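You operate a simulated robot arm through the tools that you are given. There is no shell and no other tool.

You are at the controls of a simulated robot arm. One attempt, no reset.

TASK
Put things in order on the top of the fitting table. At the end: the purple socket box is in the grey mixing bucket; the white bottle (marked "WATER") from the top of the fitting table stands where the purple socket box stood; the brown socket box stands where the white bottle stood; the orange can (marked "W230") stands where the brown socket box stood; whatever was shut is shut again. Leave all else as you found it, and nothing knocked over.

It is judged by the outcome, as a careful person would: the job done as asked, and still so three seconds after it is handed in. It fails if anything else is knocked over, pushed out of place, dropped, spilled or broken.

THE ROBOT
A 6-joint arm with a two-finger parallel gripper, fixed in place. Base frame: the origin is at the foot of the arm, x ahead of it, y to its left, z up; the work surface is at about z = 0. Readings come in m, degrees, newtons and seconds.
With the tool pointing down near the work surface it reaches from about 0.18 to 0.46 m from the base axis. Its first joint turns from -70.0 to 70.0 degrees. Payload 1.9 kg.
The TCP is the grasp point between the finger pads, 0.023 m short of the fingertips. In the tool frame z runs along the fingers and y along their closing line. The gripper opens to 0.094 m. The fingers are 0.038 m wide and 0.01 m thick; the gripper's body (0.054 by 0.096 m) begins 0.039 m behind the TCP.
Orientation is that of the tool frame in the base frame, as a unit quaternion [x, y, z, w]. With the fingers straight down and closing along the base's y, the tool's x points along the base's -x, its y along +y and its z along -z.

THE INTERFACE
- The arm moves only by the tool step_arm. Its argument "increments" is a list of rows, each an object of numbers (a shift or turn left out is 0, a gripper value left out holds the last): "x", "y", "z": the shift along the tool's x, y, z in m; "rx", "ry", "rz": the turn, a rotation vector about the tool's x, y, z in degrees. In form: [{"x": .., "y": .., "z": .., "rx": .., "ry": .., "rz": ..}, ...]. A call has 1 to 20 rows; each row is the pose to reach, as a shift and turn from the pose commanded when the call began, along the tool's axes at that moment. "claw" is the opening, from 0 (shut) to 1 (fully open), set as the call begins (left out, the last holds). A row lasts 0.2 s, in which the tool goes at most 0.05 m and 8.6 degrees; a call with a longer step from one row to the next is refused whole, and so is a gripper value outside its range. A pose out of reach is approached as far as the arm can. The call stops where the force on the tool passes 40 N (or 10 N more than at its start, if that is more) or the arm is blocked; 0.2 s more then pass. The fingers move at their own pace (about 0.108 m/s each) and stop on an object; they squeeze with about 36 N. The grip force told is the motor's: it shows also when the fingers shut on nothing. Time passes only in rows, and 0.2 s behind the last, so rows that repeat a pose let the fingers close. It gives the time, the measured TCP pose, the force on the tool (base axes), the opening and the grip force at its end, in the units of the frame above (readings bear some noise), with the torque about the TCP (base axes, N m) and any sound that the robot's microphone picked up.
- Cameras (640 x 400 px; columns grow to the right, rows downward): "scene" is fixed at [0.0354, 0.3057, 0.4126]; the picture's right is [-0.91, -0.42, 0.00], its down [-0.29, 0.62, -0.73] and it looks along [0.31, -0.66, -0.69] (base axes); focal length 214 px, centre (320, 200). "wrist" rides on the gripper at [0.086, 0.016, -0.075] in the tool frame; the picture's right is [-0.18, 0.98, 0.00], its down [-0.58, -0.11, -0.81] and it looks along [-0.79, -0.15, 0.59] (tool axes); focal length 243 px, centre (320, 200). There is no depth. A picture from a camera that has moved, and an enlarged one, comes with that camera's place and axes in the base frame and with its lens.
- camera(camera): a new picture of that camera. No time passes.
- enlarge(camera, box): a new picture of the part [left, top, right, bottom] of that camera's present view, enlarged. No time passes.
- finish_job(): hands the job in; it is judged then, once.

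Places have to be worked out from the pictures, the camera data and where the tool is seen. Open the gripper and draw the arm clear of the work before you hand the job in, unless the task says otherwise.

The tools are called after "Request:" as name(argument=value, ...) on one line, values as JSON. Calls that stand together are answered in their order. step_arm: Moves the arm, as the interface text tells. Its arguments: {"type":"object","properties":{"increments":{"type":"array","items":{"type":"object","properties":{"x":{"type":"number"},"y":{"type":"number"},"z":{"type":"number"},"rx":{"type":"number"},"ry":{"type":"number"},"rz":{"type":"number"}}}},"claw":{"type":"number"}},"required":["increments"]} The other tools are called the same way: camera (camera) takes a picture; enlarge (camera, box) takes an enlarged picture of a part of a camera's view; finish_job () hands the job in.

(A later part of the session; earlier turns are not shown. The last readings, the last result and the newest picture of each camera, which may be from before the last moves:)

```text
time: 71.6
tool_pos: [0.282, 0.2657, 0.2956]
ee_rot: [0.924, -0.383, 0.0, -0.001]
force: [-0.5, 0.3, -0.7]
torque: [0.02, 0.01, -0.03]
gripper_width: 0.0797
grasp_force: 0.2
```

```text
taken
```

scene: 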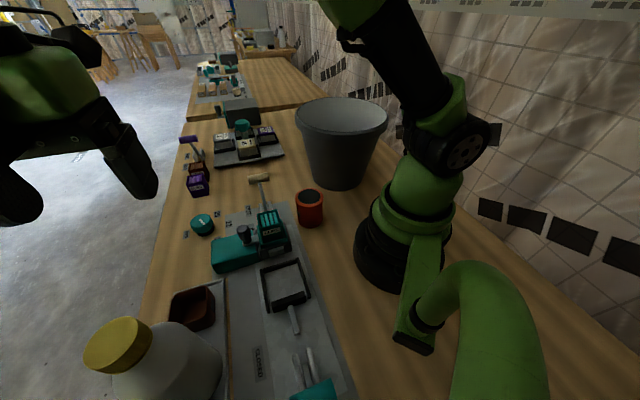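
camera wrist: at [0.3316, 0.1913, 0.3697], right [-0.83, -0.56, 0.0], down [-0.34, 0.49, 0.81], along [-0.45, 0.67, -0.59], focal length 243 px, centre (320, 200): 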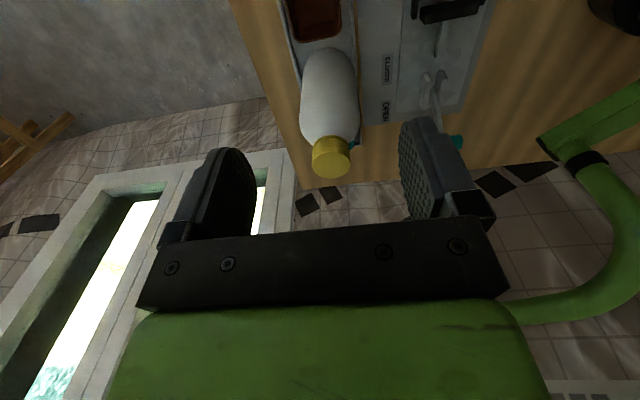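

The wrist reached that orientation. I lower to z = 0.16 over the brown box, between camera checks, staying clear of the bottle.

Request:
step_arm(increments=[{"z": 0.03}, {"z": 0.06}, {"z": 0.09}, {"z": 0.12}, {"z": 0.136}])

Request:
camera(camera="wrist")

Request:
camera(camera="scene")

```text
time: 72.8
tool_pos: [0.2811, 0.2669, 0.1589]
ee_rot: [0.923, -0.384, 0.001, -0.001]
force: [-0.5, -0.1, 0.5]
torque: [0.0, -0.01, 0.0]
gripper_width: 0.08
grasp_force: 0.1
```

```text
taken
camera wrist: at [0.3312, 0.1917, 0.2336], right [-0.83, -0.56, 0.0], down [-0.33, 0.49, 0.81], along [-0.45, 0.67, -0.59], focal length 243 px, centre (320, 200)
```

wrist: 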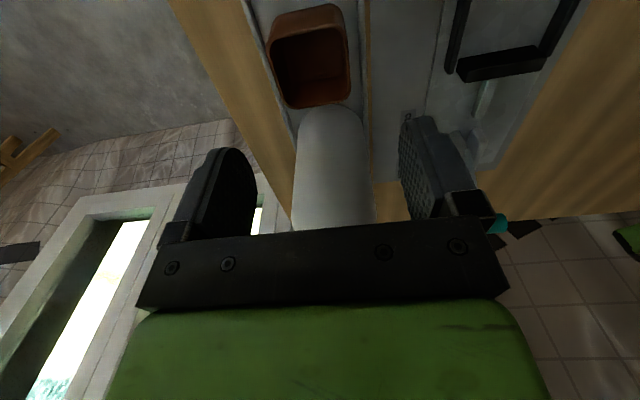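

```text
taken
```

scene: 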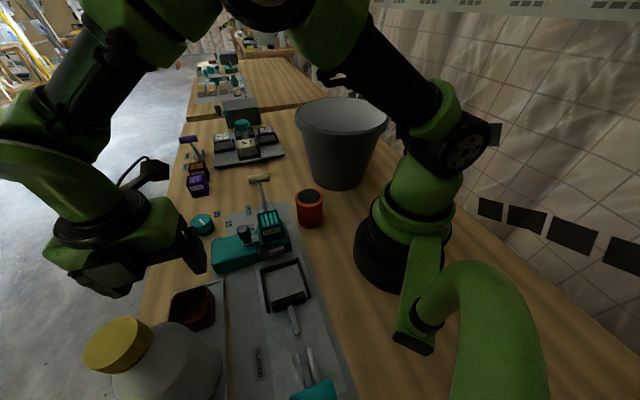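

Request:
enlarge(camera="wrist", box=[220, 0, 420, 125])

Request:
enlarge(camera="scene", box=[140, 250, 260, 350])

```text
3.20 times, centred on (320, 62) of wrist
camera zoom: at [0.3312, 0.1917, 0.2336], right [-0.83, -0.56, 0.0], down [-0.33, 0.49, 0.81], along [-0.45, 0.67, -0.59], focal length 776 px, centre (320, 640)
```

zoom: 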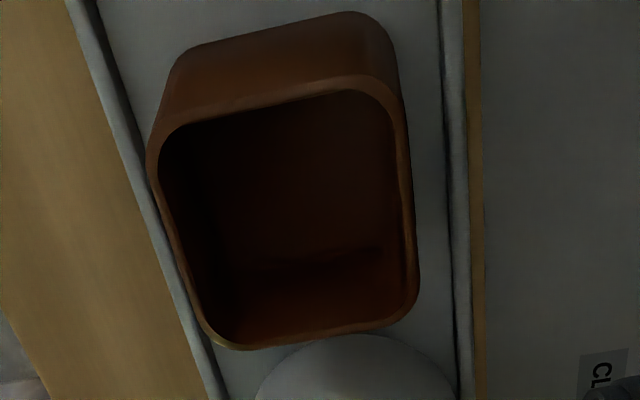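

```text
4.00 times, centred on (200, 300) of scene
camera zoom: at [0.0354, 0.3056, 0.4126], right [-0.91, -0.42, 0.0], down [-0.29, 0.62, -0.73], along [0.31, -0.66, -0.69], focal length 858 px, centre (800, -200)
```

zoom: 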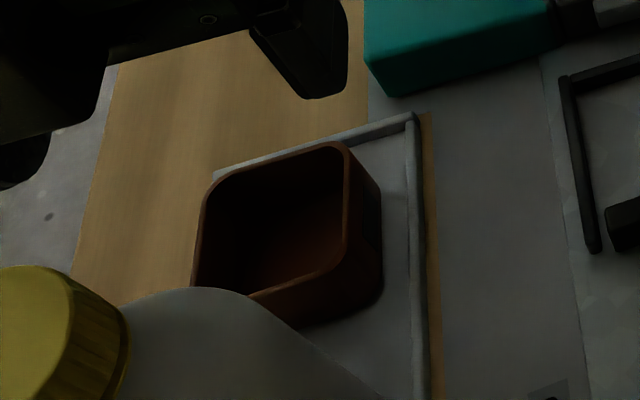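

Both views put the brown box centre at about (0.285, 0.270), some 5 mm along the closing line from the TCP. I correct, narrow the opening to about 0.073 and descend to z = 0.085 for a check.

Request:
step_arm(increments=[{"x": 0.0005, "y": -0.0025, "z": 0.02}, {"x": 0.0005, "y": -0.0053, "z": 0.04}, {"x": 0.0005, "y": -0.0053, "z": 0.06}, {"x": 0.0005, "y": -0.0053, "z": 0.074}], claw=0.78)

Request:
camera(camera="wrist")

Request:
enlarge(camera="scene", box=[100, 220, 260, 380])

```text
time: 73.8
tool_pos: [0.2861, 0.2697, 0.0848]
ee_rot: [0.923, -0.384, 0.0, -0.001]
force: [0.1, 0.4, 0.2]
torque: [0.03, 0.01, 0.0]
gripper_width: 0.0733
grasp_force: 0.1
```

```text
taken
camera wrist: at [0.3356, 0.195, 0.1596], right [-0.83, -0.56, 0.0], down [-0.33, 0.49, 0.81], along [-0.45, 0.67, -0.59], focal length 243 px, centre (320, 200)
```

wrist: 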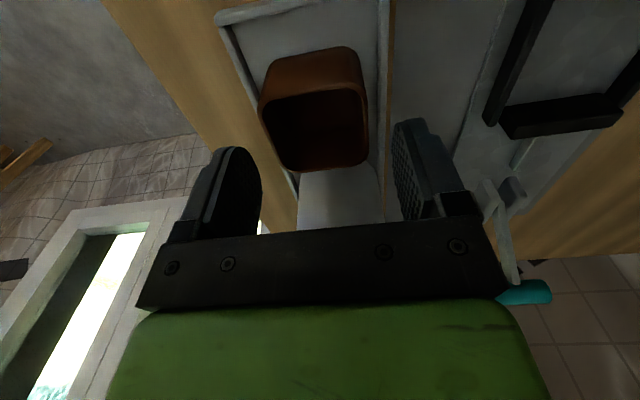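

```text
2.50 times, centred on (180, 300) of scene
camera zoom: at [0.0354, 0.3057, 0.4126], right [-0.91, -0.42, 0.0], down [-0.29, 0.62, -0.73], along [0.31, -0.66, -0.69], focal length 536 px, centre (670, -50)
```

zoom: 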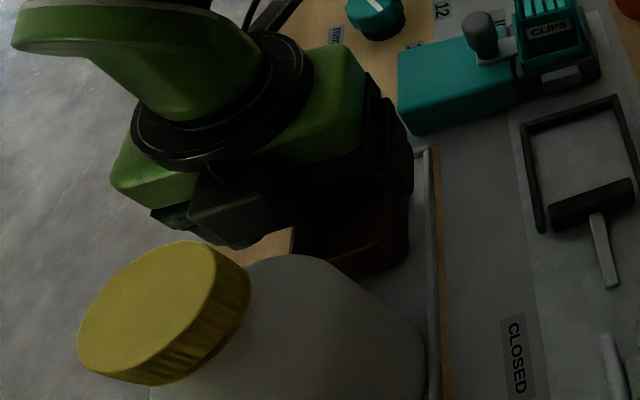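

Centred nicely between the fingers. I descend to TCP z about 0.038, keeping the fingertips above the tray rim.

Request:
step_arm(increments=[{"z": 0.012}, {"z": 0.024}, {"z": 0.034}, {"z": 0.042}, {"z": 0.047}])

Request:
camera(camera="wrist")

Request:
enlarge(camera="scene", box=[100, 220, 260, 380])

```text
time: 75.0
tool_pos: [0.2864, 0.2697, 0.0386]
ee_rot: [0.923, -0.385, 0.001, -0.001]
force: [0.6, 0.6, -0.2]
torque: [-0.04, 0.02, 0.0]
gripper_width: 0.0735
grasp_force: 0.2
```

```text
taken
camera wrist: at [0.3354, 0.195, 0.1124], right [-0.83, -0.56, 0.0], down [-0.33, 0.49, 0.81], along [-0.45, 0.67, -0.59], focal length 243 px, centre (320, 200)
```

wrist: 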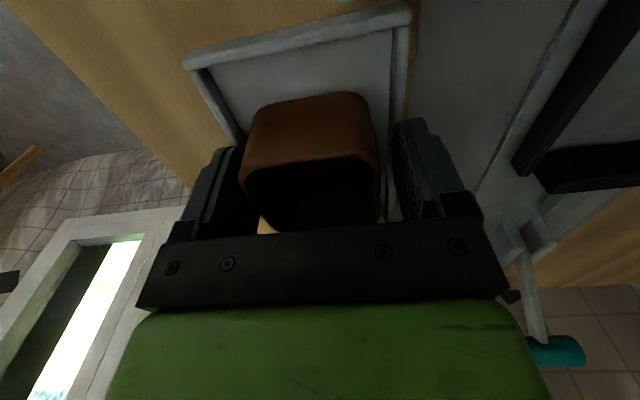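

```text
2.50 times, centred on (180, 300) of scene
camera zoom: at [0.0354, 0.3057, 0.4126], right [-0.91, -0.42, 0.0], down [-0.29, 0.62, -0.73], along [0.31, -0.66, -0.69], focal length 536 px, centre (670, -50)
```

zoom: 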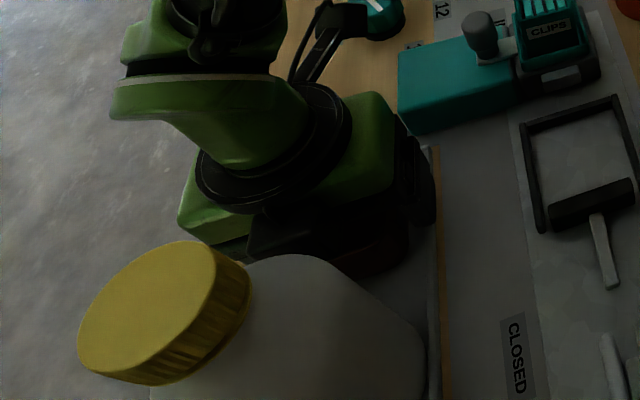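

The bottle is untouched. The box sits about 3 mm off-centre to the left, so I adjust and then close the gripper.

Request:
step_arm(increments=[{"y": -0.0015}, {"y": -0.0025}])

Request:
step_arm(increments=[{"z": 0.0}, {"z": 0.0}, {"z": 0.0}, {"z": 0.0}, {"z": 0.0}], claw=0.0)

Request:
camera(camera="wrist")

```text
time: 75.6
tool_pos: [0.2889, 0.2699, 0.0388]
ee_rot: [0.923, -0.384, 0.0, 0.0]
force: [0.2, 0.3, 0.0]
torque: [-0.01, 0.0, -0.04]
gripper_width: 0.0735
grasp_force: 0.0
```

```text
time: 76.8
tool_pos: [0.2886, 0.2719, 0.039]
ee_rot: [0.923, -0.385, 0.0, 0.0]
force: [0.4, 0.7, 0.4]
torque: [0.0, 0.0, -0.01]
gripper_width: 0.0571
grasp_force: 36.1
```

```text
taken
camera wrist: at [0.3372, 0.1971, 0.1125], right [-0.83, -0.56, 0.0], down [-0.33, 0.49, 0.81], along [-0.45, 0.67, -0.59], focal length 243 px, centre (320, 200)
```

wrist: 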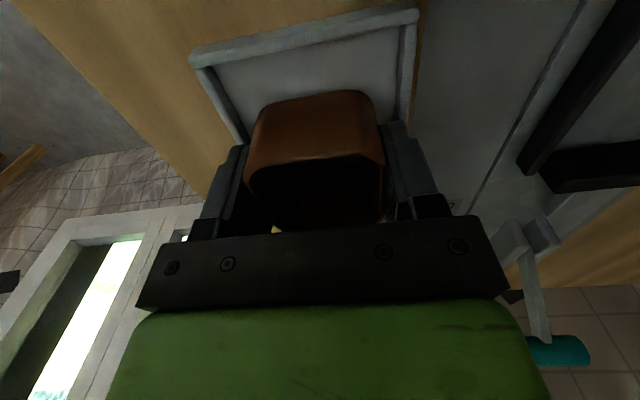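

Gripped at 0.057 m. I lift a few mm gently to confirm the hold.

Request:
step_arm(increments=[{"z": -0.0015}, {"z": -0.004}, {"z": -0.007}, {"z": -0.01}, {"z": -0.012}])

Request:
camera(camera="wrist")

```text
time: 78.0
tool_pos: [0.2886, 0.2707, 0.0505]
ee_rot: [0.924, -0.384, 0.0, -0.001]
force: [-0.5, -0.5, -0.2]
torque: [-0.05, 0.03, -0.01]
gripper_width: 0.0569
grasp_force: 36.0
```

```text
taken
camera wrist: at [0.337, 0.1967, 0.1249], right [-0.83, -0.56, 0.0], down [-0.33, 0.49, 0.81], along [-0.45, 0.67, -0.59], focal length 243 px, centre (320, 200)
```

wrist: 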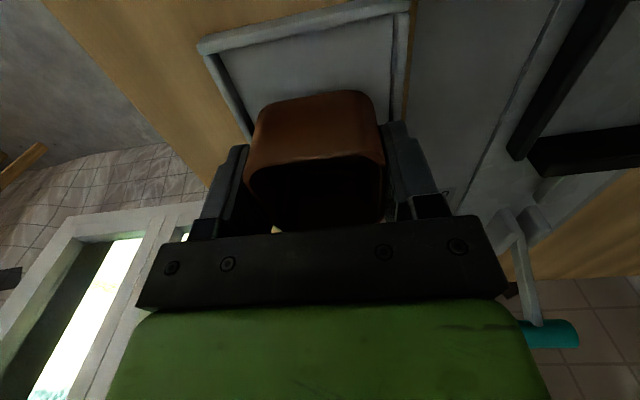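

The brown box comes up with the gripper. I lift on slowly to z about 0.20.

Request:
step_arm(increments=[{"z": -0.004}, {"z": -0.011}, {"z": -0.02}, {"z": -0.03}, {"z": -0.04}, {"z": -0.05}, {"z": -0.06}, {"z": -0.07}, {"z": -0.08}, {"z": -0.09}, {"z": -0.1}, {"z": -0.11}, {"z": -0.12}, {"z": -0.13}, {"z": -0.14}, {"z": -0.147}, {"z": -0.15}])

Request:
camera(camera="wrist")

Request:
camera(camera="scene")

```text
time: 81.6
tool_pos: [0.2874, 0.271, 0.2022]
ee_rot: [0.923, -0.384, 0.001, -0.001]
force: [0.1, -0.1, -1.0]
torque: [-0.01, -0.04, 0.01]
gripper_width: 0.0573
grasp_force: 36.8
```

```text
taken
camera wrist: at [0.3368, 0.1967, 0.2753], right [-0.83, -0.56, 0.0], down [-0.33, 0.49, 0.81], along [-0.45, 0.67, -0.59], focal length 243 px, centre (320, 200)
```

wrist: 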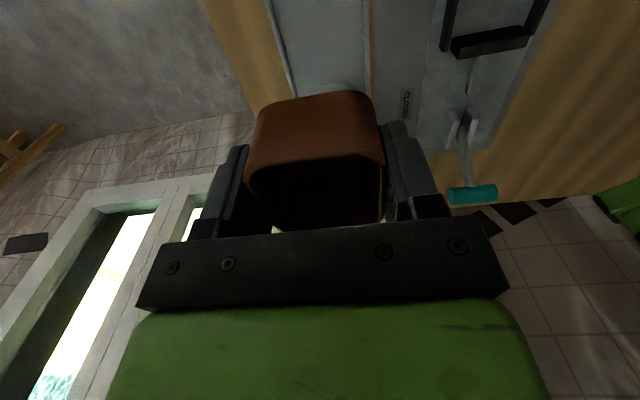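

```text
taken
```

scene: 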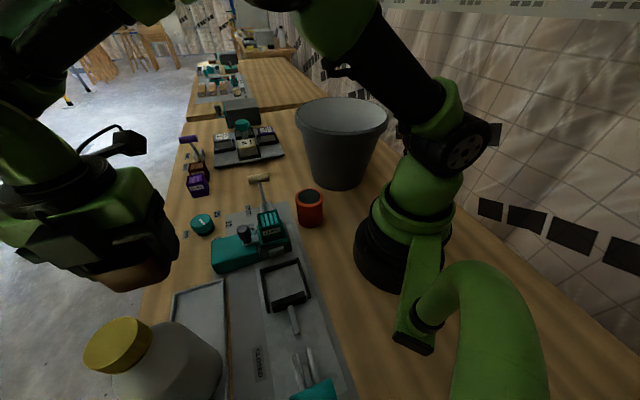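

The brown box is secure at z = 0.20. Now I swing it along an arc to above the bottle's old place at (0.410, -0.098).

Request:
step_arm(increments=[{"x": 0.011, "y": -0.0004, "rz": 1.6}, {"x": 0.0219, "y": -0.0003, "rz": 3.15}, {"x": 0.0438, "y": 0.0006, "rz": 6.3}, {"x": 0.0657, "y": 0.0027, "rz": 9.45}, {"x": 0.0875, "y": 0.006, "rz": 12.6}, {"x": 0.1091, "y": 0.0105, "rz": 15.75}, {"x": 0.1306, "y": 0.0163, "rz": 18.9}, {"x": 0.1517, "y": 0.0232, "rz": 22.05}, {"x": 0.1726, "y": 0.0314, "rz": 25.2}, {"x": 0.193, "y": 0.0406, "rz": 28.35}, {"x": 0.213, "y": 0.0512, "rz": 31.5}, {"x": 0.2325, "y": 0.0627, "rz": 34.65}, {"x": 0.2513, "y": 0.0754, "rz": 37.8}, {"x": 0.2695, "y": 0.0892, "rz": 40.95}, {"x": 0.287, "y": 0.1039, "rz": 44.1}, {"x": 0.3036, "y": 0.1199, "rz": 47.25}, {"x": 0.3194, "y": 0.1366, "rz": 50.4}, {"x": 0.3343, "y": 0.1542, "rz": 53.5}, {"x": 0.3413, "y": 0.1632, "rz": 55.1}, {"x": 0.348, "y": 0.1732, "rz": 56.7}])

Request:
camera(camera="wrist")

Request:
camera(camera="scene")

```text
time: 85.8
tool_pos: [0.4103, -0.0968, 0.2005]
ee_rot: [-0.63, 0.776, 0.0, 0.001]
force: [-0.8, -0.4, -0.7]
torque: [0.01, -0.01, -0.01]
gripper_width: 0.0574
grasp_force: 35.9
```

```text
taken
camera wrist: at [0.3767, -0.1811, 0.2738], right [-0.92, 0.38, 0.0], down [0.23, 0.54, 0.81], along [0.31, 0.75, -0.59], focal length 243 px, centre (320, 200)
```

wrist: 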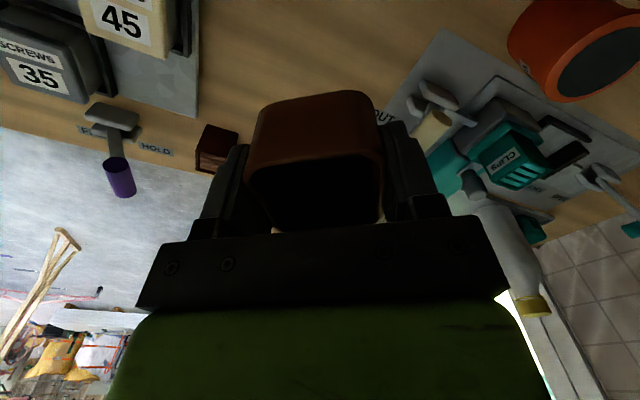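

```text
taken
```

scene: 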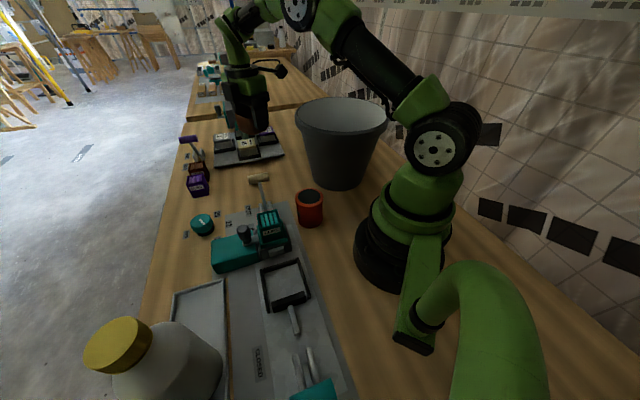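

Above the bottle's old spot with the box held level and free table below. I lower it gently to just above the table.

Request:
step_arm(increments=[{"z": 0.004}, {"z": 0.012}, {"z": 0.023}, {"z": 0.035}, {"z": 0.047}, {"z": 0.059}, {"z": 0.071}, {"z": 0.083}, {"z": 0.095}, {"z": 0.107}, {"z": 0.119}, {"z": 0.13}, {"z": 0.139}, {"z": 0.146}, {"z": 0.151}, {"z": 0.154}])

Request:
camera(camera="wrist")

Request:
enlarge(camera="scene", box=[200, 80, 320, 200])

```text
time: 89.2
tool_pos: [0.4101, -0.0978, 0.0468]
ee_rot: [-0.63, 0.776, 0.0, 0.0]
force: [-0.8, -0.3, -0.1]
torque: [-0.01, -0.02, -0.02]
gripper_width: 0.0571
grasp_force: 36.6
```

```text
taken
camera wrist: at [0.3763, -0.1802, 0.12], right [-0.92, 0.38, 0.0], down [0.22, 0.55, 0.81], along [0.31, 0.75, -0.59], focal length 243 px, centre (320, 200)
```

wrist: 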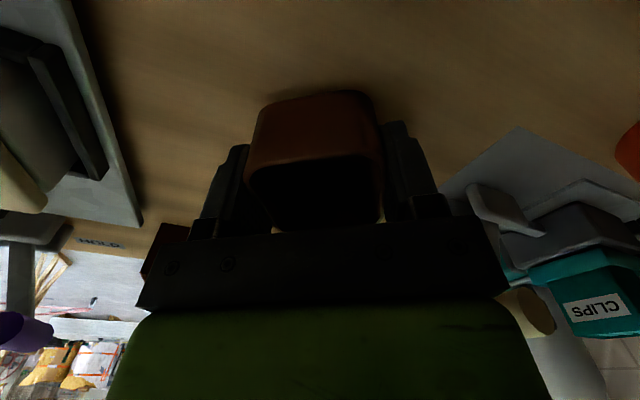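

```text
3.33 times, centred on (260, 140) of scene
camera zoom: at [0.0354, 0.3057, 0.4126], right [-0.91, -0.42, 0.0], down [-0.29, 0.62, -0.73], along [0.31, -0.66, -0.69], focal length 715 px, centre (520, 400)
```

zoom: 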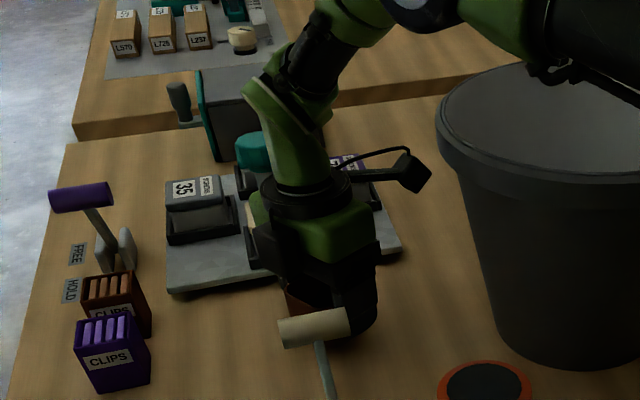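

Everything around is clear. I feel down for contact in 2 mm rows.

Request:
step_arm(increments=[{"z": 0.002}, {"z": 0.004}, {"z": 0.006}, {"z": 0.008}, {"z": 0.008}])

```text
time: 90.4
tool_pos: [0.4109, -0.0969, 0.0386]
ee_rot: [-0.63, 0.777, 0.0, 0.001]
force: [-0.4, -0.7, -0.1]
torque: [-0.01, 0.02, 0.03]
gripper_width: 0.0573
grasp_force: 36.0
```

Request:
step_arm(increments=[{"z": 0.001}, {"z": 0.002}, {"z": 0.003}, {"z": 0.003}])

```text
time: 91.4
tool_pos: [0.4104, -0.0976, 0.0351]
ee_rot: [-0.63, 0.777, 0.001, 0.001]
force: [-0.1, -0.4, -0.4]
torque: [0.01, -0.02, 0.01]
gripper_width: 0.0572
grasp_force: 36.2
```

Still no clear contact; I go down another 1–2 mm.

Request:
step_arm(increments=[{"z": 0.001}, {"z": 0.0015}, {"z": 0.0015}])

```text
time: 92.2
tool_pos: [0.4111, -0.0966, 0.0331]
ee_rot: [-0.63, 0.776, 0.0, 0.001]
force: [-3.1, 1.0, 15.1]
torque: [-0.17, 0.34, -0.06]
gripper_width: 0.0572
grasp_force: 35.7
```

Contact (15 N up), so the box is on the table. I ease off 1 mm and open the gripper part-way.

Request:
step_arm(increments=[{"z": -0.0008}, {"z": -0.001}])

Request:
step_arm(increments=[{"z": 0.0}, {"z": 0.0}, {"z": 0.0}], claw=0.8)

Request:
camera(camera="wrist")

```text
time: 92.8
tool_pos: [0.4108, -0.0976, 0.0342]
ee_rot: [-0.63, 0.776, 0.0, 0.0]
force: [1.2, -0.3, 2.9]
torque: [-0.07, -0.08, 0.04]
gripper_width: 0.0573
grasp_force: 36.3
```

```text
time: 93.6
tool_pos: [0.4098, -0.0974, 0.0349]
ee_rot: [-0.63, 0.776, 0.001, 0.0]
force: [0.5, -0.1, 0.3]
torque: [0.0, 0.0, 0.02]
gripper_width: 0.0753
grasp_force: 0.0
```

```text
taken
camera wrist: at [0.3766, -0.1804, 0.1085], right [-0.92, 0.38, 0.0], down [0.23, 0.55, 0.81], along [0.31, 0.75, -0.59], focal length 243 px, centre (320, 200)
```

wrist: 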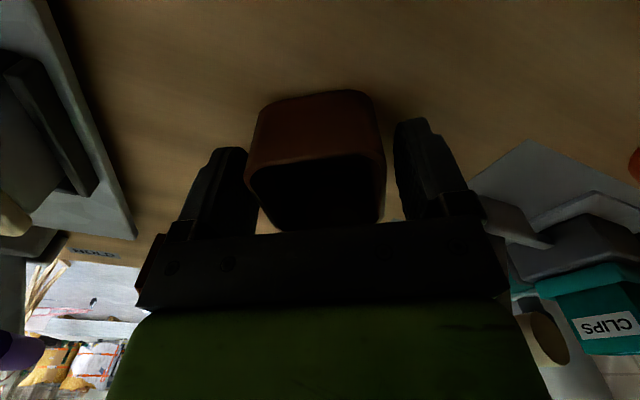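

Released and standing flat. I raise the gripper straight up off the box.

Request:
step_arm(increments=[{"z": -0.008}, {"z": -0.02}, {"z": -0.04}, {"z": -0.07}, {"z": -0.105}, {"z": -0.14}, {"z": -0.175}, {"z": -0.21}, {"z": -0.235}])

Request:
camera(camera="wrist")

Request:
camera(camera="scene")

```text
time: 95.6
tool_pos: [0.411, -0.0973, 0.2692]
ee_rot: [-0.631, 0.776, 0.0, 0.001]
force: [0.0, 0.2, -0.4]
torque: [0.0, 0.03, -0.03]
gripper_width: 0.0752
grasp_force: 0.1
```

```text
taken
camera wrist: at [0.3765, -0.1803, 0.3434], right [-0.92, 0.38, 0.0], down [0.22, 0.54, 0.81], along [0.31, 0.75, -0.59], focal length 243 px, centre (320, 200)
```

wrist: 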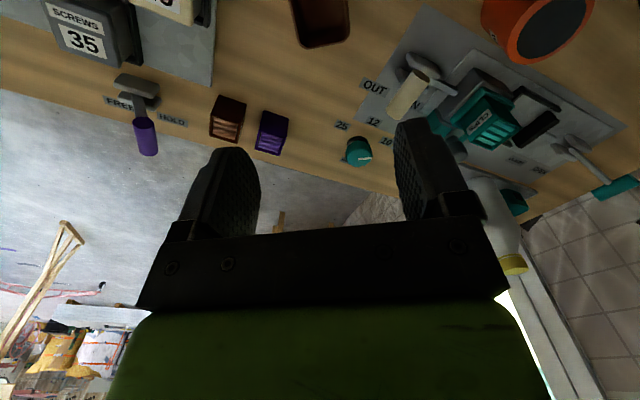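

```text
taken
```

scene: 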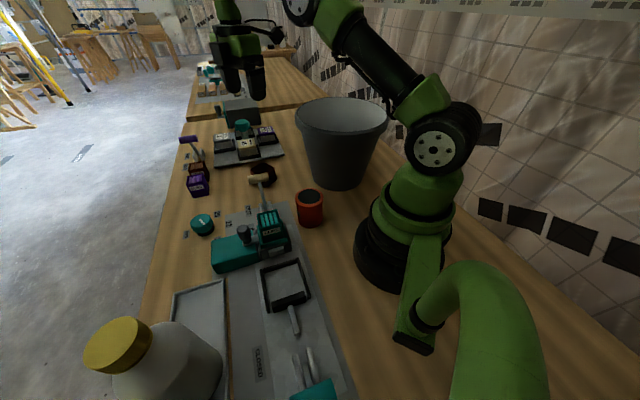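

The brown box stands at the bottle's old place. Next is the orange can: I move above it (about (0.21, -0.007)) at z = 0.22 with rz = -45°, which keeps the camera clear of both bucket and arm base.

Request:
step_arm(increments=[{"x": -0.006, "y": 0.027, "z": 0.0, "rz": 4.2}, {"x": -0.012, "y": 0.054, "z": 0.0, "rz": 8.3}, {"x": -0.018, "y": 0.081, "z": 0.01, "rz": 12.5}, {"x": -0.0235, "y": 0.108, "z": 0.02, "rz": 16.6}, {"x": -0.03, "y": 0.135, "z": 0.03, "rz": 20.8}, {"x": -0.0355, "y": 0.162, "z": 0.04, "rz": 25}, {"x": -0.0412, "y": 0.189, "z": 0.045, "rz": 29}, {"x": -0.047, "y": 0.2152, "z": 0.05, "rz": 33.2}], claw=1.0)

Request:
camera(camera="wrist")

Request:
camera(camera="scene")

```text
time: 97.4
tool_pos: [0.209, -0.0065, 0.2204]
ee_rot: [-0.381, 0.925, 0.001, 0.0]
force: [-0.3, -0.6, -0.5]
torque: [-0.03, 0.01, -0.01]
gripper_width: 0.094
grasp_force: 0.1
```

```text
taken
camera wrist: at [0.1362, -0.0582, 0.2939], right [-0.56, 0.83, 0.0], down [0.49, 0.33, 0.81], along [0.67, 0.45, -0.59], focal length 243 px, centre (320, 200)
```

wrist: 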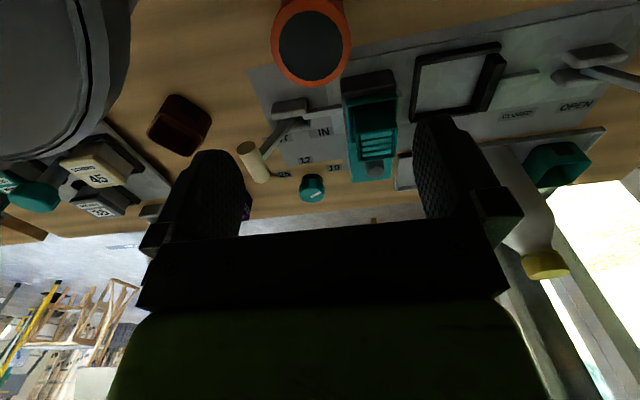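

```text
taken
```

scene: 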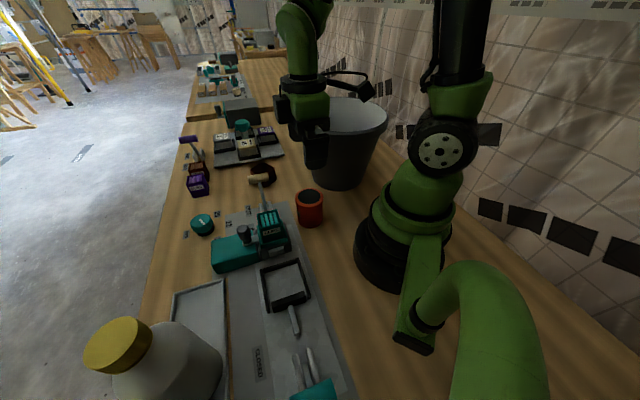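

Request:
enlarge(camera="wrist", box=[240, 0, 400, 100])

Request:
enlarge(camera="scene", box=[270, 170, 350, 240])

Request:
enlarge(camera="scene", box=[220, 150, 300, 200])

```text
4.00 times, centred on (320, 50) of wrist
camera zoom: at [0.1362, -0.0582, 0.2939], right [-0.56, 0.83, 0.0], down [0.49, 0.33, 0.81], along [0.67, 0.45, -0.59], focal length 970 px, centre (320, 800)
```

zoom: 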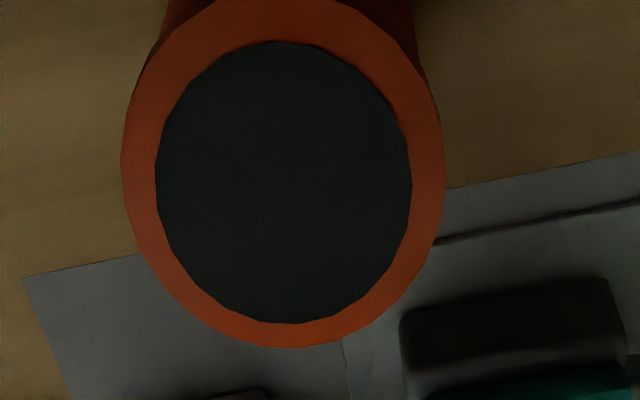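

```text
5.71 times, centred on (310, 205) of scene
camera zoom: at [0.0354, 0.3056, 0.4126], right [-0.91, -0.42, 0.0], down [-0.29, 0.62, -0.73], along [0.31, -0.66, -0.69], focal length 1226 px, centre (377, 171)
```

zoom: 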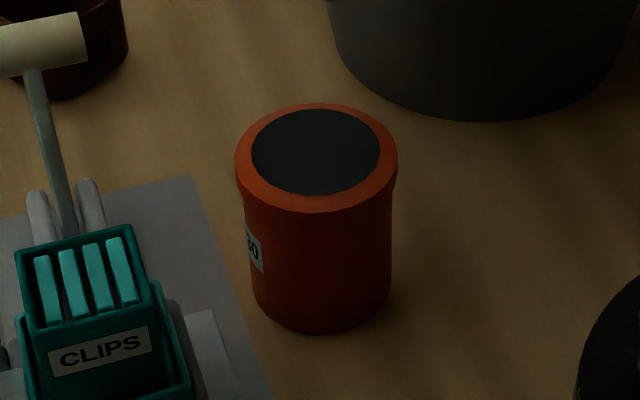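

```text
8.00 times, centred on (260, 175) of scene
camera zoom: at [0.0354, 0.3056, 0.4126], right [-0.91, -0.42, 0.0], down [-0.29, 0.62, -0.73], along [0.31, -0.66, -0.69], focal length 1716 px, centre (800, 400)
```

zoom: 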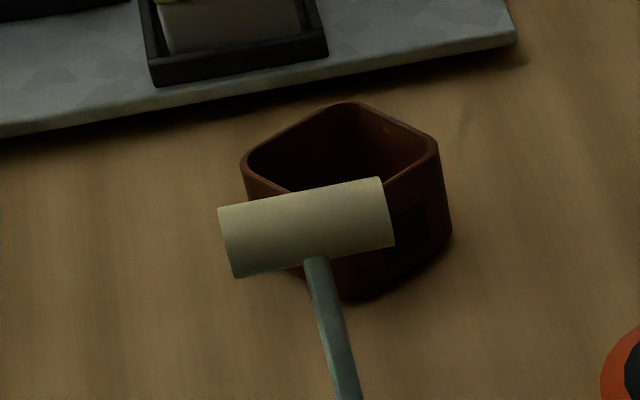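

The two views place the can's rim centre at about (0.2125, -0.0148), with the top at z about 0.068 and the rim about 0.067 m across. I correct the position and descend to z = 0.11 for a check.

Request:
step_arm(increments=[{"x": 0.001, "y": -0.0042, "z": 0.025}, {"x": 0.002, "y": -0.0084, "z": 0.055}, {"x": 0.002, "y": -0.0084, "z": 0.085}, {"x": 0.002, "y": -0.0084, "z": 0.108}])

Request:
camera(camera="wrist")

Request:
enlarge(camera="scene", box=[260, 130, 400, 240])

```text
time: 98.4
tool_pos: [0.2138, -0.0146, 0.1111]
ee_rot: [-0.382, 0.924, 0.001, 0.001]
force: [-0.1, -0.4, 0.0]
torque: [-0.01, -0.01, 0.01]
gripper_width: 0.0937
grasp_force: 0.1
```

```text
taken
camera wrist: at [0.1416, -0.0658, 0.1851], right [-0.56, 0.83, 0.0], down [0.49, 0.33, 0.81], along [0.67, 0.46, -0.59], focal length 243 px, centre (320, 200)
```

wrist: 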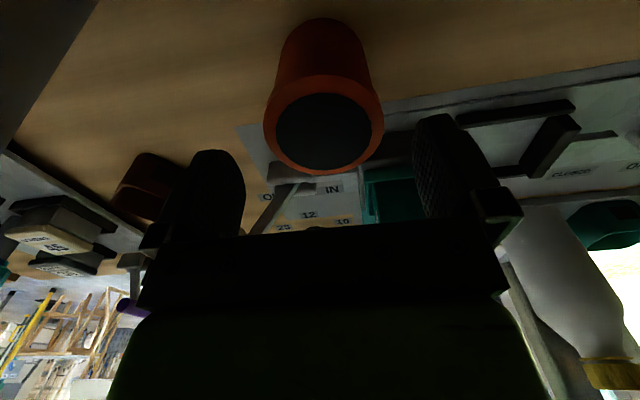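

```text
3.64 times, centred on (330, 185) of scene
camera zoom: at [0.0354, 0.3057, 0.4126], right [-0.91, -0.42, 0.0], down [-0.29, 0.62, -0.73], along [0.31, -0.66, -0.69], focal length 780 px, centre (284, 254)
```

zoom: 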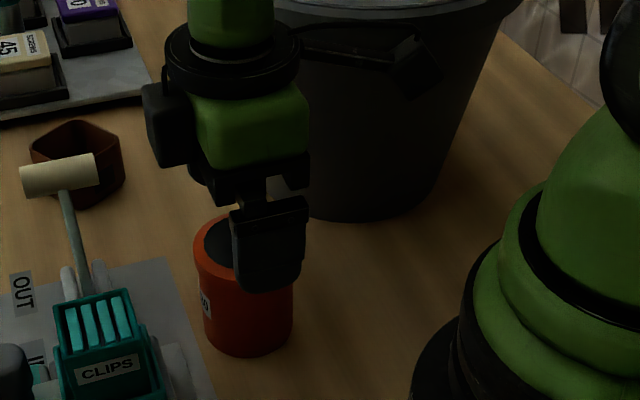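

The can is centred between the fingers to within about 2 mm. I descend to z about 0.053, the level of its rim.

Request:
step_arm(increments=[{"x": -0.001, "y": 0.0015, "z": 0.012}, {"x": -0.001, "y": 0.0015, "z": 0.026}, {"x": -0.001, "y": 0.0015, "z": 0.04}, {"x": -0.001, "y": 0.0015, "z": 0.051}, {"x": -0.001, "y": 0.0015, "z": 0.058}])

Request:
camera(camera="wrist")

Request:
enlarge(camera="scene", box=[260, 130, 400, 240])

```text
time: 99.6
tool_pos: [0.2138, -0.0128, 0.0542]
ee_rot: [-0.382, 0.924, 0.001, 0.001]
force: [0.9, -0.2, 0.5]
torque: [0.0, 0.01, -0.03]
gripper_width: 0.094
grasp_force: 0.1
```

```text
taken
camera wrist: at [0.1409, -0.0644, 0.1272], right [-0.56, 0.83, 0.0], down [0.49, 0.33, 0.81], along [0.67, 0.46, -0.59], focal length 243 px, centre (320, 200)
```

wrist: 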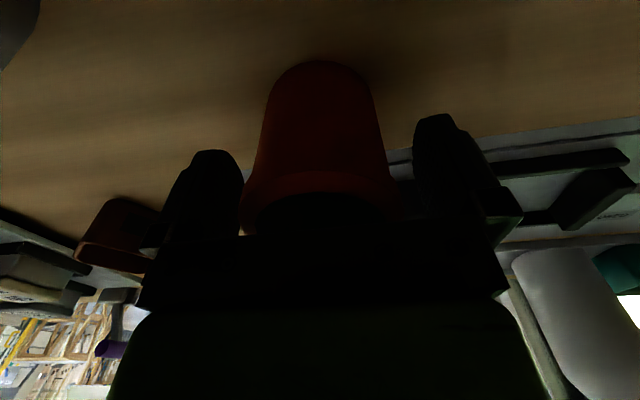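

```text
3.64 times, centred on (330, 185) of scene
camera zoom: at [0.0354, 0.3057, 0.4126], right [-0.91, -0.42, 0.0], down [-0.29, 0.62, -0.73], along [0.31, -0.66, -0.69], focal length 780 px, centre (284, 254)
```

zoom: 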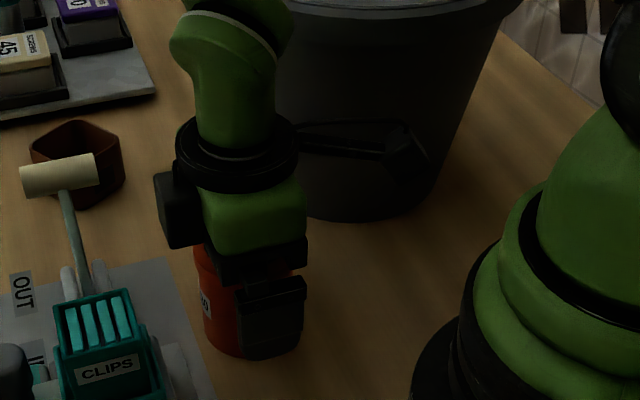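

The fingers straddle the can and nothing has been touched. I close in two stages.

Request:
step_arm(increments=[{"z": 0.0}, {"z": 0.0}], claw=0.76)

Request:
step_arm(increments=[{"z": 0.0}, {"z": 0.0}, {"z": 0.0}, {"z": 0.0}], claw=0.0)

Request:
camera(camera="wrist")

Request:
enlarge(camera="scene", box=[260, 130, 400, 240])

```text
time: 100.2
tool_pos: [0.2139, -0.0139, 0.0527]
ee_rot: [-0.382, 0.924, 0.001, 0.001]
force: [0.4, 0.0, -0.4]
torque: [0.01, 0.03, -0.03]
gripper_width: 0.0716
grasp_force: 0.1
```

```text
time: 101.2
tool_pos: [0.2125, -0.0126, 0.0539]
ee_rot: [-0.382, 0.924, 0.001, 0.001]
force: [-0.5, 0.9, 2.3]
torque: [-0.07, -0.01, -0.04]
gripper_width: 0.065
grasp_force: 35.9
```

```text
taken
camera wrist: at [0.1408, -0.0644, 0.1274], right [-0.56, 0.83, 0.0], down [0.49, 0.33, 0.81], along [0.67, 0.46, -0.59], focal length 243 px, centre (320, 200)
```

wrist: 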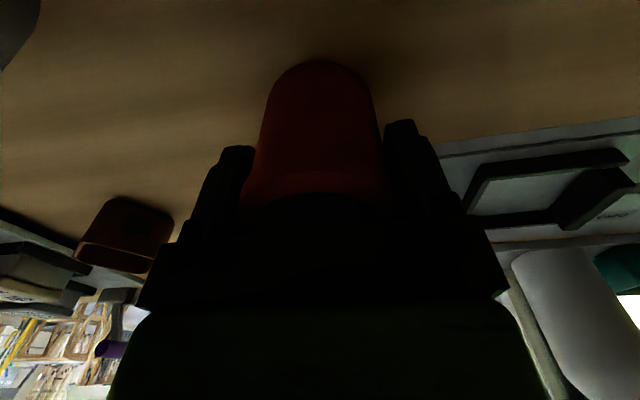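

```text
3.64 times, centred on (330, 185) of scene
camera zoom: at [0.0354, 0.3057, 0.4126], right [-0.91, -0.42, 0.0], down [-0.29, 0.62, -0.73], along [0.31, -0.66, -0.69], focal length 780 px, centre (284, 254)
```

zoom: 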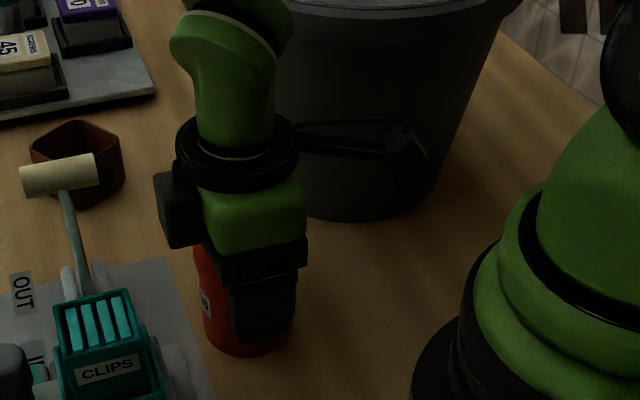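

Gripped the can's rim at 0.065 m with 36 N. I lift a few mm slowly to check the weight and hold.

Request:
step_arm(increments=[{"z": -0.0015}, {"z": -0.004}, {"z": -0.007}, {"z": -0.01}, {"z": -0.012}])

Request:
camera(camera="wrist")

Request:
enlarge(camera="scene", box=[260, 130, 400, 240])

```text
time: 102.4
tool_pos: [0.2149, -0.0133, 0.0649]
ee_rot: [-0.381, 0.924, 0.002, 0.002]
force: [0.5, 0.3, -2.0]
torque: [-0.01, 0.0, -0.03]
gripper_width: 0.065
grasp_force: 35.9
```

```text
taken
camera wrist: at [0.1407, -0.0641, 0.14], right [-0.56, 0.83, 0.0], down [0.49, 0.33, 0.81], along [0.67, 0.46, -0.59], focal length 243 px, centre (320, 200)
```

wrist: 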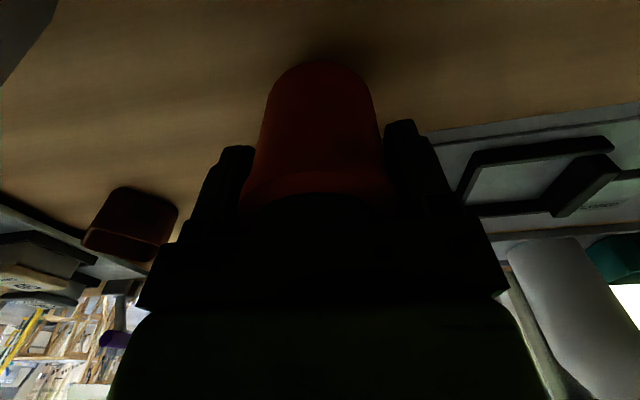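

```text
3.64 times, centred on (330, 185) of scene
camera zoom: at [0.0354, 0.3057, 0.4126], right [-0.91, -0.42, 0.0], down [-0.29, 0.62, -0.73], along [0.31, -0.66, -0.69], focal length 780 px, centre (284, 254)
```

zoom: 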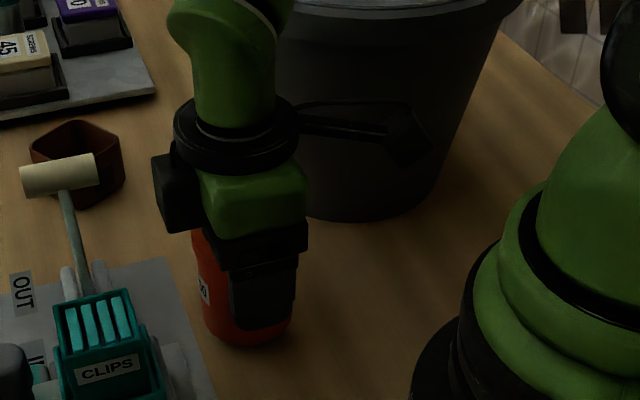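

The can (about 2 N) is held firmly and upright. I lift it slowly to z about 0.205.

Request:
step_arm(increments=[{"z": -0.004}, {"z": -0.011}, {"z": -0.02}, {"z": -0.03}, {"z": -0.04}, {"z": -0.05}, {"z": -0.06}, {"z": -0.07}, {"z": -0.08}, {"z": -0.09}, {"z": -0.1}, {"z": -0.11}, {"z": -0.12}, {"z": -0.129}, {"z": -0.136}, {"z": -0.14}])

Request:
camera(camera="wrist")

Request:
camera(camera="scene")

```text
time: 105.8
tool_pos: [0.2129, -0.0135, 0.2058]
ee_rot: [-0.383, 0.924, 0.001, 0.001]
force: [-0.4, 0.2, -3.1]
torque: [0.01, -0.01, 0.0]
gripper_width: 0.0648
grasp_force: 36.2
```

```text
taken
camera wrist: at [0.1403, -0.0646, 0.2797], right [-0.56, 0.83, 0.0], down [0.49, 0.33, 0.81], along [0.67, 0.46, -0.59], focal length 243 px, centre (320, 200)
```

wrist: 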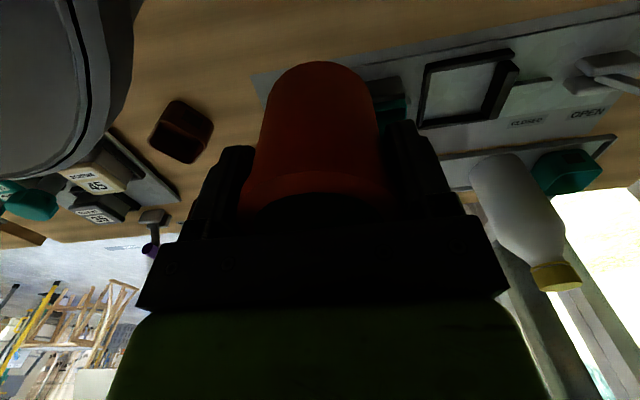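

```text
taken
```

scene: 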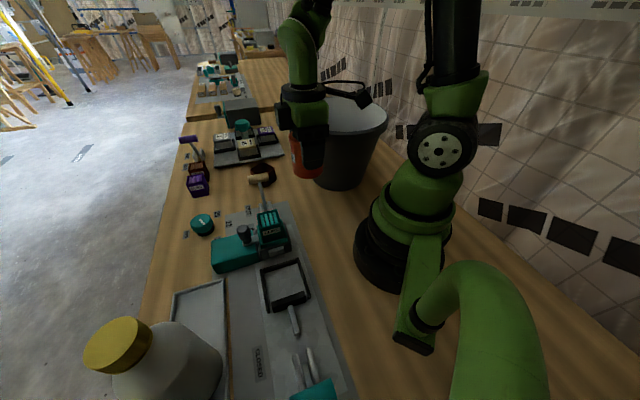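

The can hangs level. I move it out and left slowly to (0.34, 0.13), turning the tool from -45° towards -105° on the way.

Request:
step_arm(increments=[{"x": -0.0038, "y": 0.0002, "rz": -1.2}, {"x": -0.0115, "y": 0.0007, "rz": -3.6}, {"x": -0.021, "y": 0.0013, "rz": -6.6}, {"x": -0.0316, "y": 0.0019, "rz": -9.9}, {"x": -0.0421, "y": 0.0025, "rz": -13.2}, {"x": -0.0526, "y": 0.0032, "rz": -16.5}, {"x": -0.0631, "y": 0.0038, "rz": -19.8}, {"x": -0.0737, "y": 0.0044, "rz": -23.1}, {"x": -0.0842, "y": 0.0051, "rz": -26.4}, {"x": -0.0947, "y": 0.0057, "rz": -29.7}, {"x": -0.1052, "y": 0.0063, "rz": -33}, {"x": -0.1157, "y": 0.007, "rz": -36.3}, {"x": -0.1263, "y": 0.0076, "rz": -39.6}, {"x": -0.1368, "y": 0.0082, "rz": -42.9}, {"x": -0.1473, "y": 0.0089, "rz": -46.2}, {"x": -0.1578, "y": 0.0095, "rz": -49.5}, {"x": -0.1683, "y": 0.0101, "rz": -52.8}, {"x": -0.1789, "y": 0.0108, "rz": -56.1}, {"x": -0.1865, "y": 0.0112, "rz": -58.5}, {"x": -0.1913, "y": 0.0115, "rz": -60}])

Request:
camera(camera="wrist")

Request:
camera(camera="scene")

```text
time: 110.0
tool_pos: [0.3398, 0.1291, 0.2058]
ee_rot: [0.793, -0.609, 0.0, -0.002]
force: [-0.3, -0.4, -2.1]
torque: [0.02, -0.04, 0.02]
gripper_width: 0.0648
grasp_force: 35.7
```

```text
taken
camera wrist: at [0.347, 0.0407, 0.2798], right [-1.0, -0.08, 0.0], down [-0.05, 0.59, 0.81], along [-0.06, 0.8, -0.59], focal length 243 px, centre (320, 200)
```

wrist: 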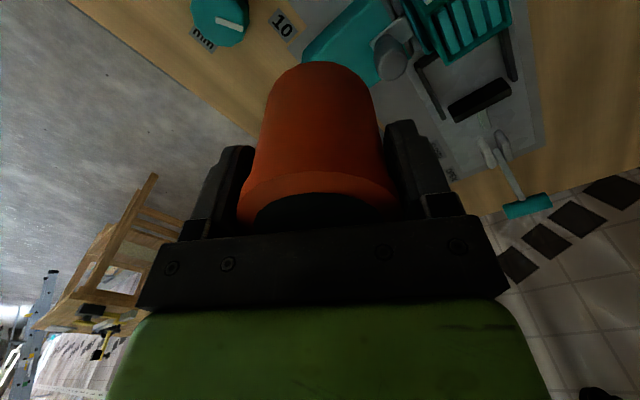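

```text
taken
```

scene: 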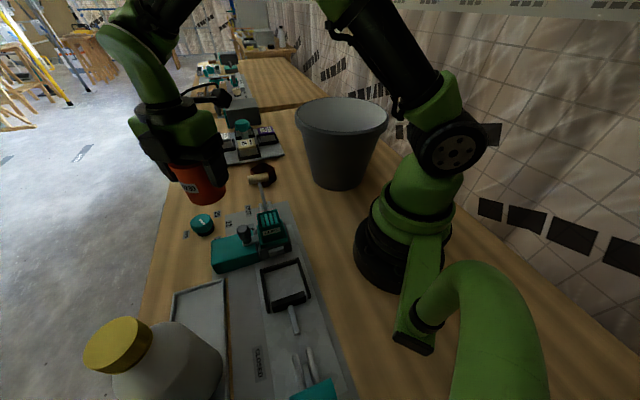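

Still steady. I bring the can to above the brown box's old place at (0.2875, 0.271), finishing the turn to -135°.

Request:
step_arm(increments=[{"x": -0.004, "y": 0.0004, "rz": -0.8}, {"x": -0.0115, "y": 0.001, "rz": -2.3}, {"x": -0.022, "y": 0.002, "rz": -4.4}, {"x": -0.0335, "y": 0.0031, "rz": -6.7}, {"x": -0.045, "y": 0.0041, "rz": -9}, {"x": -0.0565, "y": 0.0052, "rz": -11.3}, {"x": -0.068, "y": 0.0062, "rz": -13.5}, {"x": -0.0795, "y": 0.0073, "rz": -15.8}, {"x": -0.091, "y": 0.0083, "rz": -18.1}, {"x": -0.1025, "y": 0.0094, "rz": -20.4}, {"x": -0.114, "y": 0.0104, "rz": -22.7}, {"x": -0.125, "y": 0.0115, "rz": -24.9}, {"x": -0.136, "y": 0.0125, "rz": -27.1}, {"x": -0.145, "y": 0.0133, "rz": -28.9}, {"x": -0.1506, "y": 0.0138, "rz": -30}])

Request:
camera(camera="wrist")

Request:
camera(camera="scene")

```text
time: 113.2
tool_pos: [0.2894, 0.2714, 0.2066]
ee_rot: [0.924, -0.382, 0.0, 0.0]
force: [0.1, -0.4, -1.9]
torque: [-0.03, -0.01, 0.0]
gripper_width: 0.0648
grasp_force: 35.7
```

```text
taken
camera wrist: at [0.3383, 0.1979, 0.2798], right [-0.83, -0.56, 0.0], down [-0.33, 0.49, 0.81], along [-0.45, 0.67, -0.59], focal length 243 px, centre (320, 200)
```

wrist: 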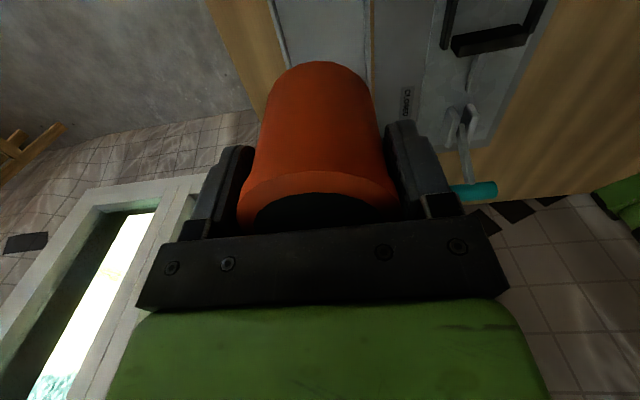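

```text
taken
```

scene: 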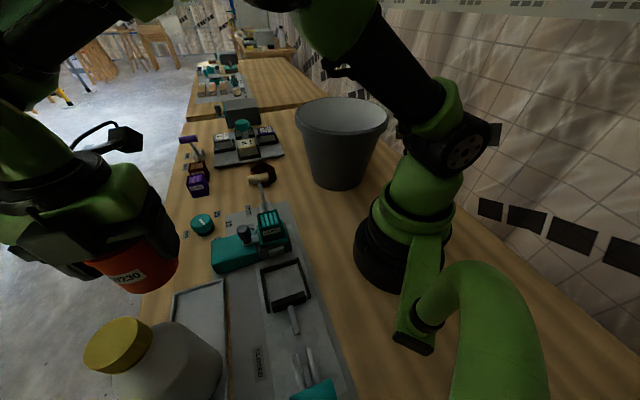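

The can is poised over the brown box's old spot, clear of the bottle. I lower it slowly to a little above the tray.

Request:
step_arm(increments=[{"z": 0.004}, {"z": 0.011}, {"z": 0.02}, {"z": 0.03}, {"z": 0.04}, {"z": 0.05}, {"z": 0.06}, {"z": 0.07}, {"z": 0.08}, {"z": 0.09}, {"z": 0.1}, {"z": 0.11}, {"z": 0.119}, {"z": 0.126}, {"z": 0.131}, {"z": 0.134}])

Request:
camera(camera="wrist")

Request:
enlarge(camera="scene", box=[80, 220, 260, 400])

```text
time: 116.6
tool_pos: [0.2891, 0.2721, 0.0728]
ee_rot: [0.924, -0.383, 0.0, -0.001]
force: [-0.8, 0.3, -1.4]
torque: [0.03, 0.0, 0.01]
gripper_width: 0.0646
grasp_force: 36.4
```

```text
taken
camera wrist: at [0.3379, 0.1982, 0.1456], right [-0.83, -0.56, 0.0], down [-0.33, 0.49, 0.81], along [-0.45, 0.67, -0.59], focal length 243 px, centre (320, 200)
```

wrist: 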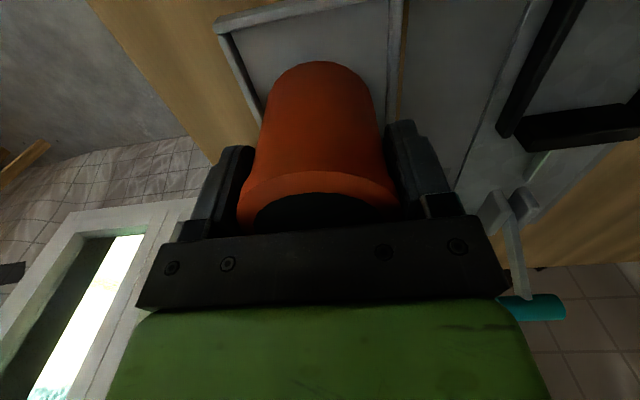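

```text
2.22 times, centred on (170, 310) of scene
camera zoom: at [0.0354, 0.3057, 0.4125], right [-0.91, -0.42, 0.0], down [-0.29, 0.62, -0.73], along [0.31, -0.66, -0.69], focal length 477 px, centre (653, -44)
```

zoom: 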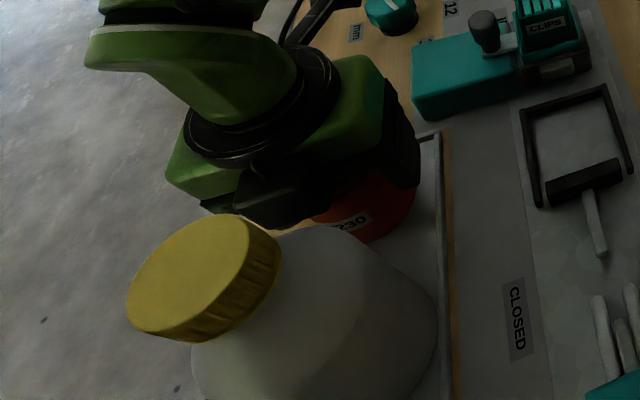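

Clear. I shift 2.5 mm to centre it in the tray and feel down for contact.

Request:
step_arm(increments=[{"y": 0.0012, "z": 0.003}, {"y": 0.0025, "z": 0.006}, {"y": 0.0025, "z": 0.009}, {"y": 0.0025, "z": 0.011}, {"y": 0.0025, "z": 0.012}])

Request:
step_arm(increments=[{"z": 0.001}, {"z": 0.002}, {"z": 0.002}])

```text
time: 117.8
tool_pos: [0.2878, 0.2694, 0.0602]
ee_rot: [0.924, -0.383, 0.0, -0.002]
force: [0.5, 1.0, -2.7]
torque: [-0.01, -0.03, 0.0]
gripper_width: 0.0649
grasp_force: 36.3
```

```text
time: 118.6
tool_pos: [0.2873, 0.2705, 0.0579]
ee_rot: [0.924, -0.383, 0.0, 0.0]
force: [-0.8, 0.9, -1.0]
torque: [0.0, -0.01, 0.03]
gripper_width: 0.0648
grasp_force: 35.9
```

Nearly there (load falling from -2.7 to -1.0 N); another millimetre or so.

Request:
step_arm(increments=[{"z": 0.0006}, {"z": 0.001}, {"z": 0.001}])

```text
time: 119.4
tool_pos: [0.2877, 0.2694, 0.0569]
ee_rot: [0.923, -0.384, 0.0, -0.001]
force: [0.0, 0.6, -1.5]
torque: [0.0, 0.02, 0.04]
gripper_width: 0.0647
grasp_force: 35.9
```

Request:
step_arm(increments=[{"z": 0.0006}, {"z": 0.0012}, {"z": 0.0012}])

```text
time: 120.2
tool_pos: [0.2873, 0.2707, 0.0584]
ee_rot: [0.923, -0.384, 0.001, -0.002]
force: [-6.9, -9.8, 34.4]
torque: [0.03, 0.2, 0.08]
gripper_width: 0.0648
grasp_force: 35.9
```

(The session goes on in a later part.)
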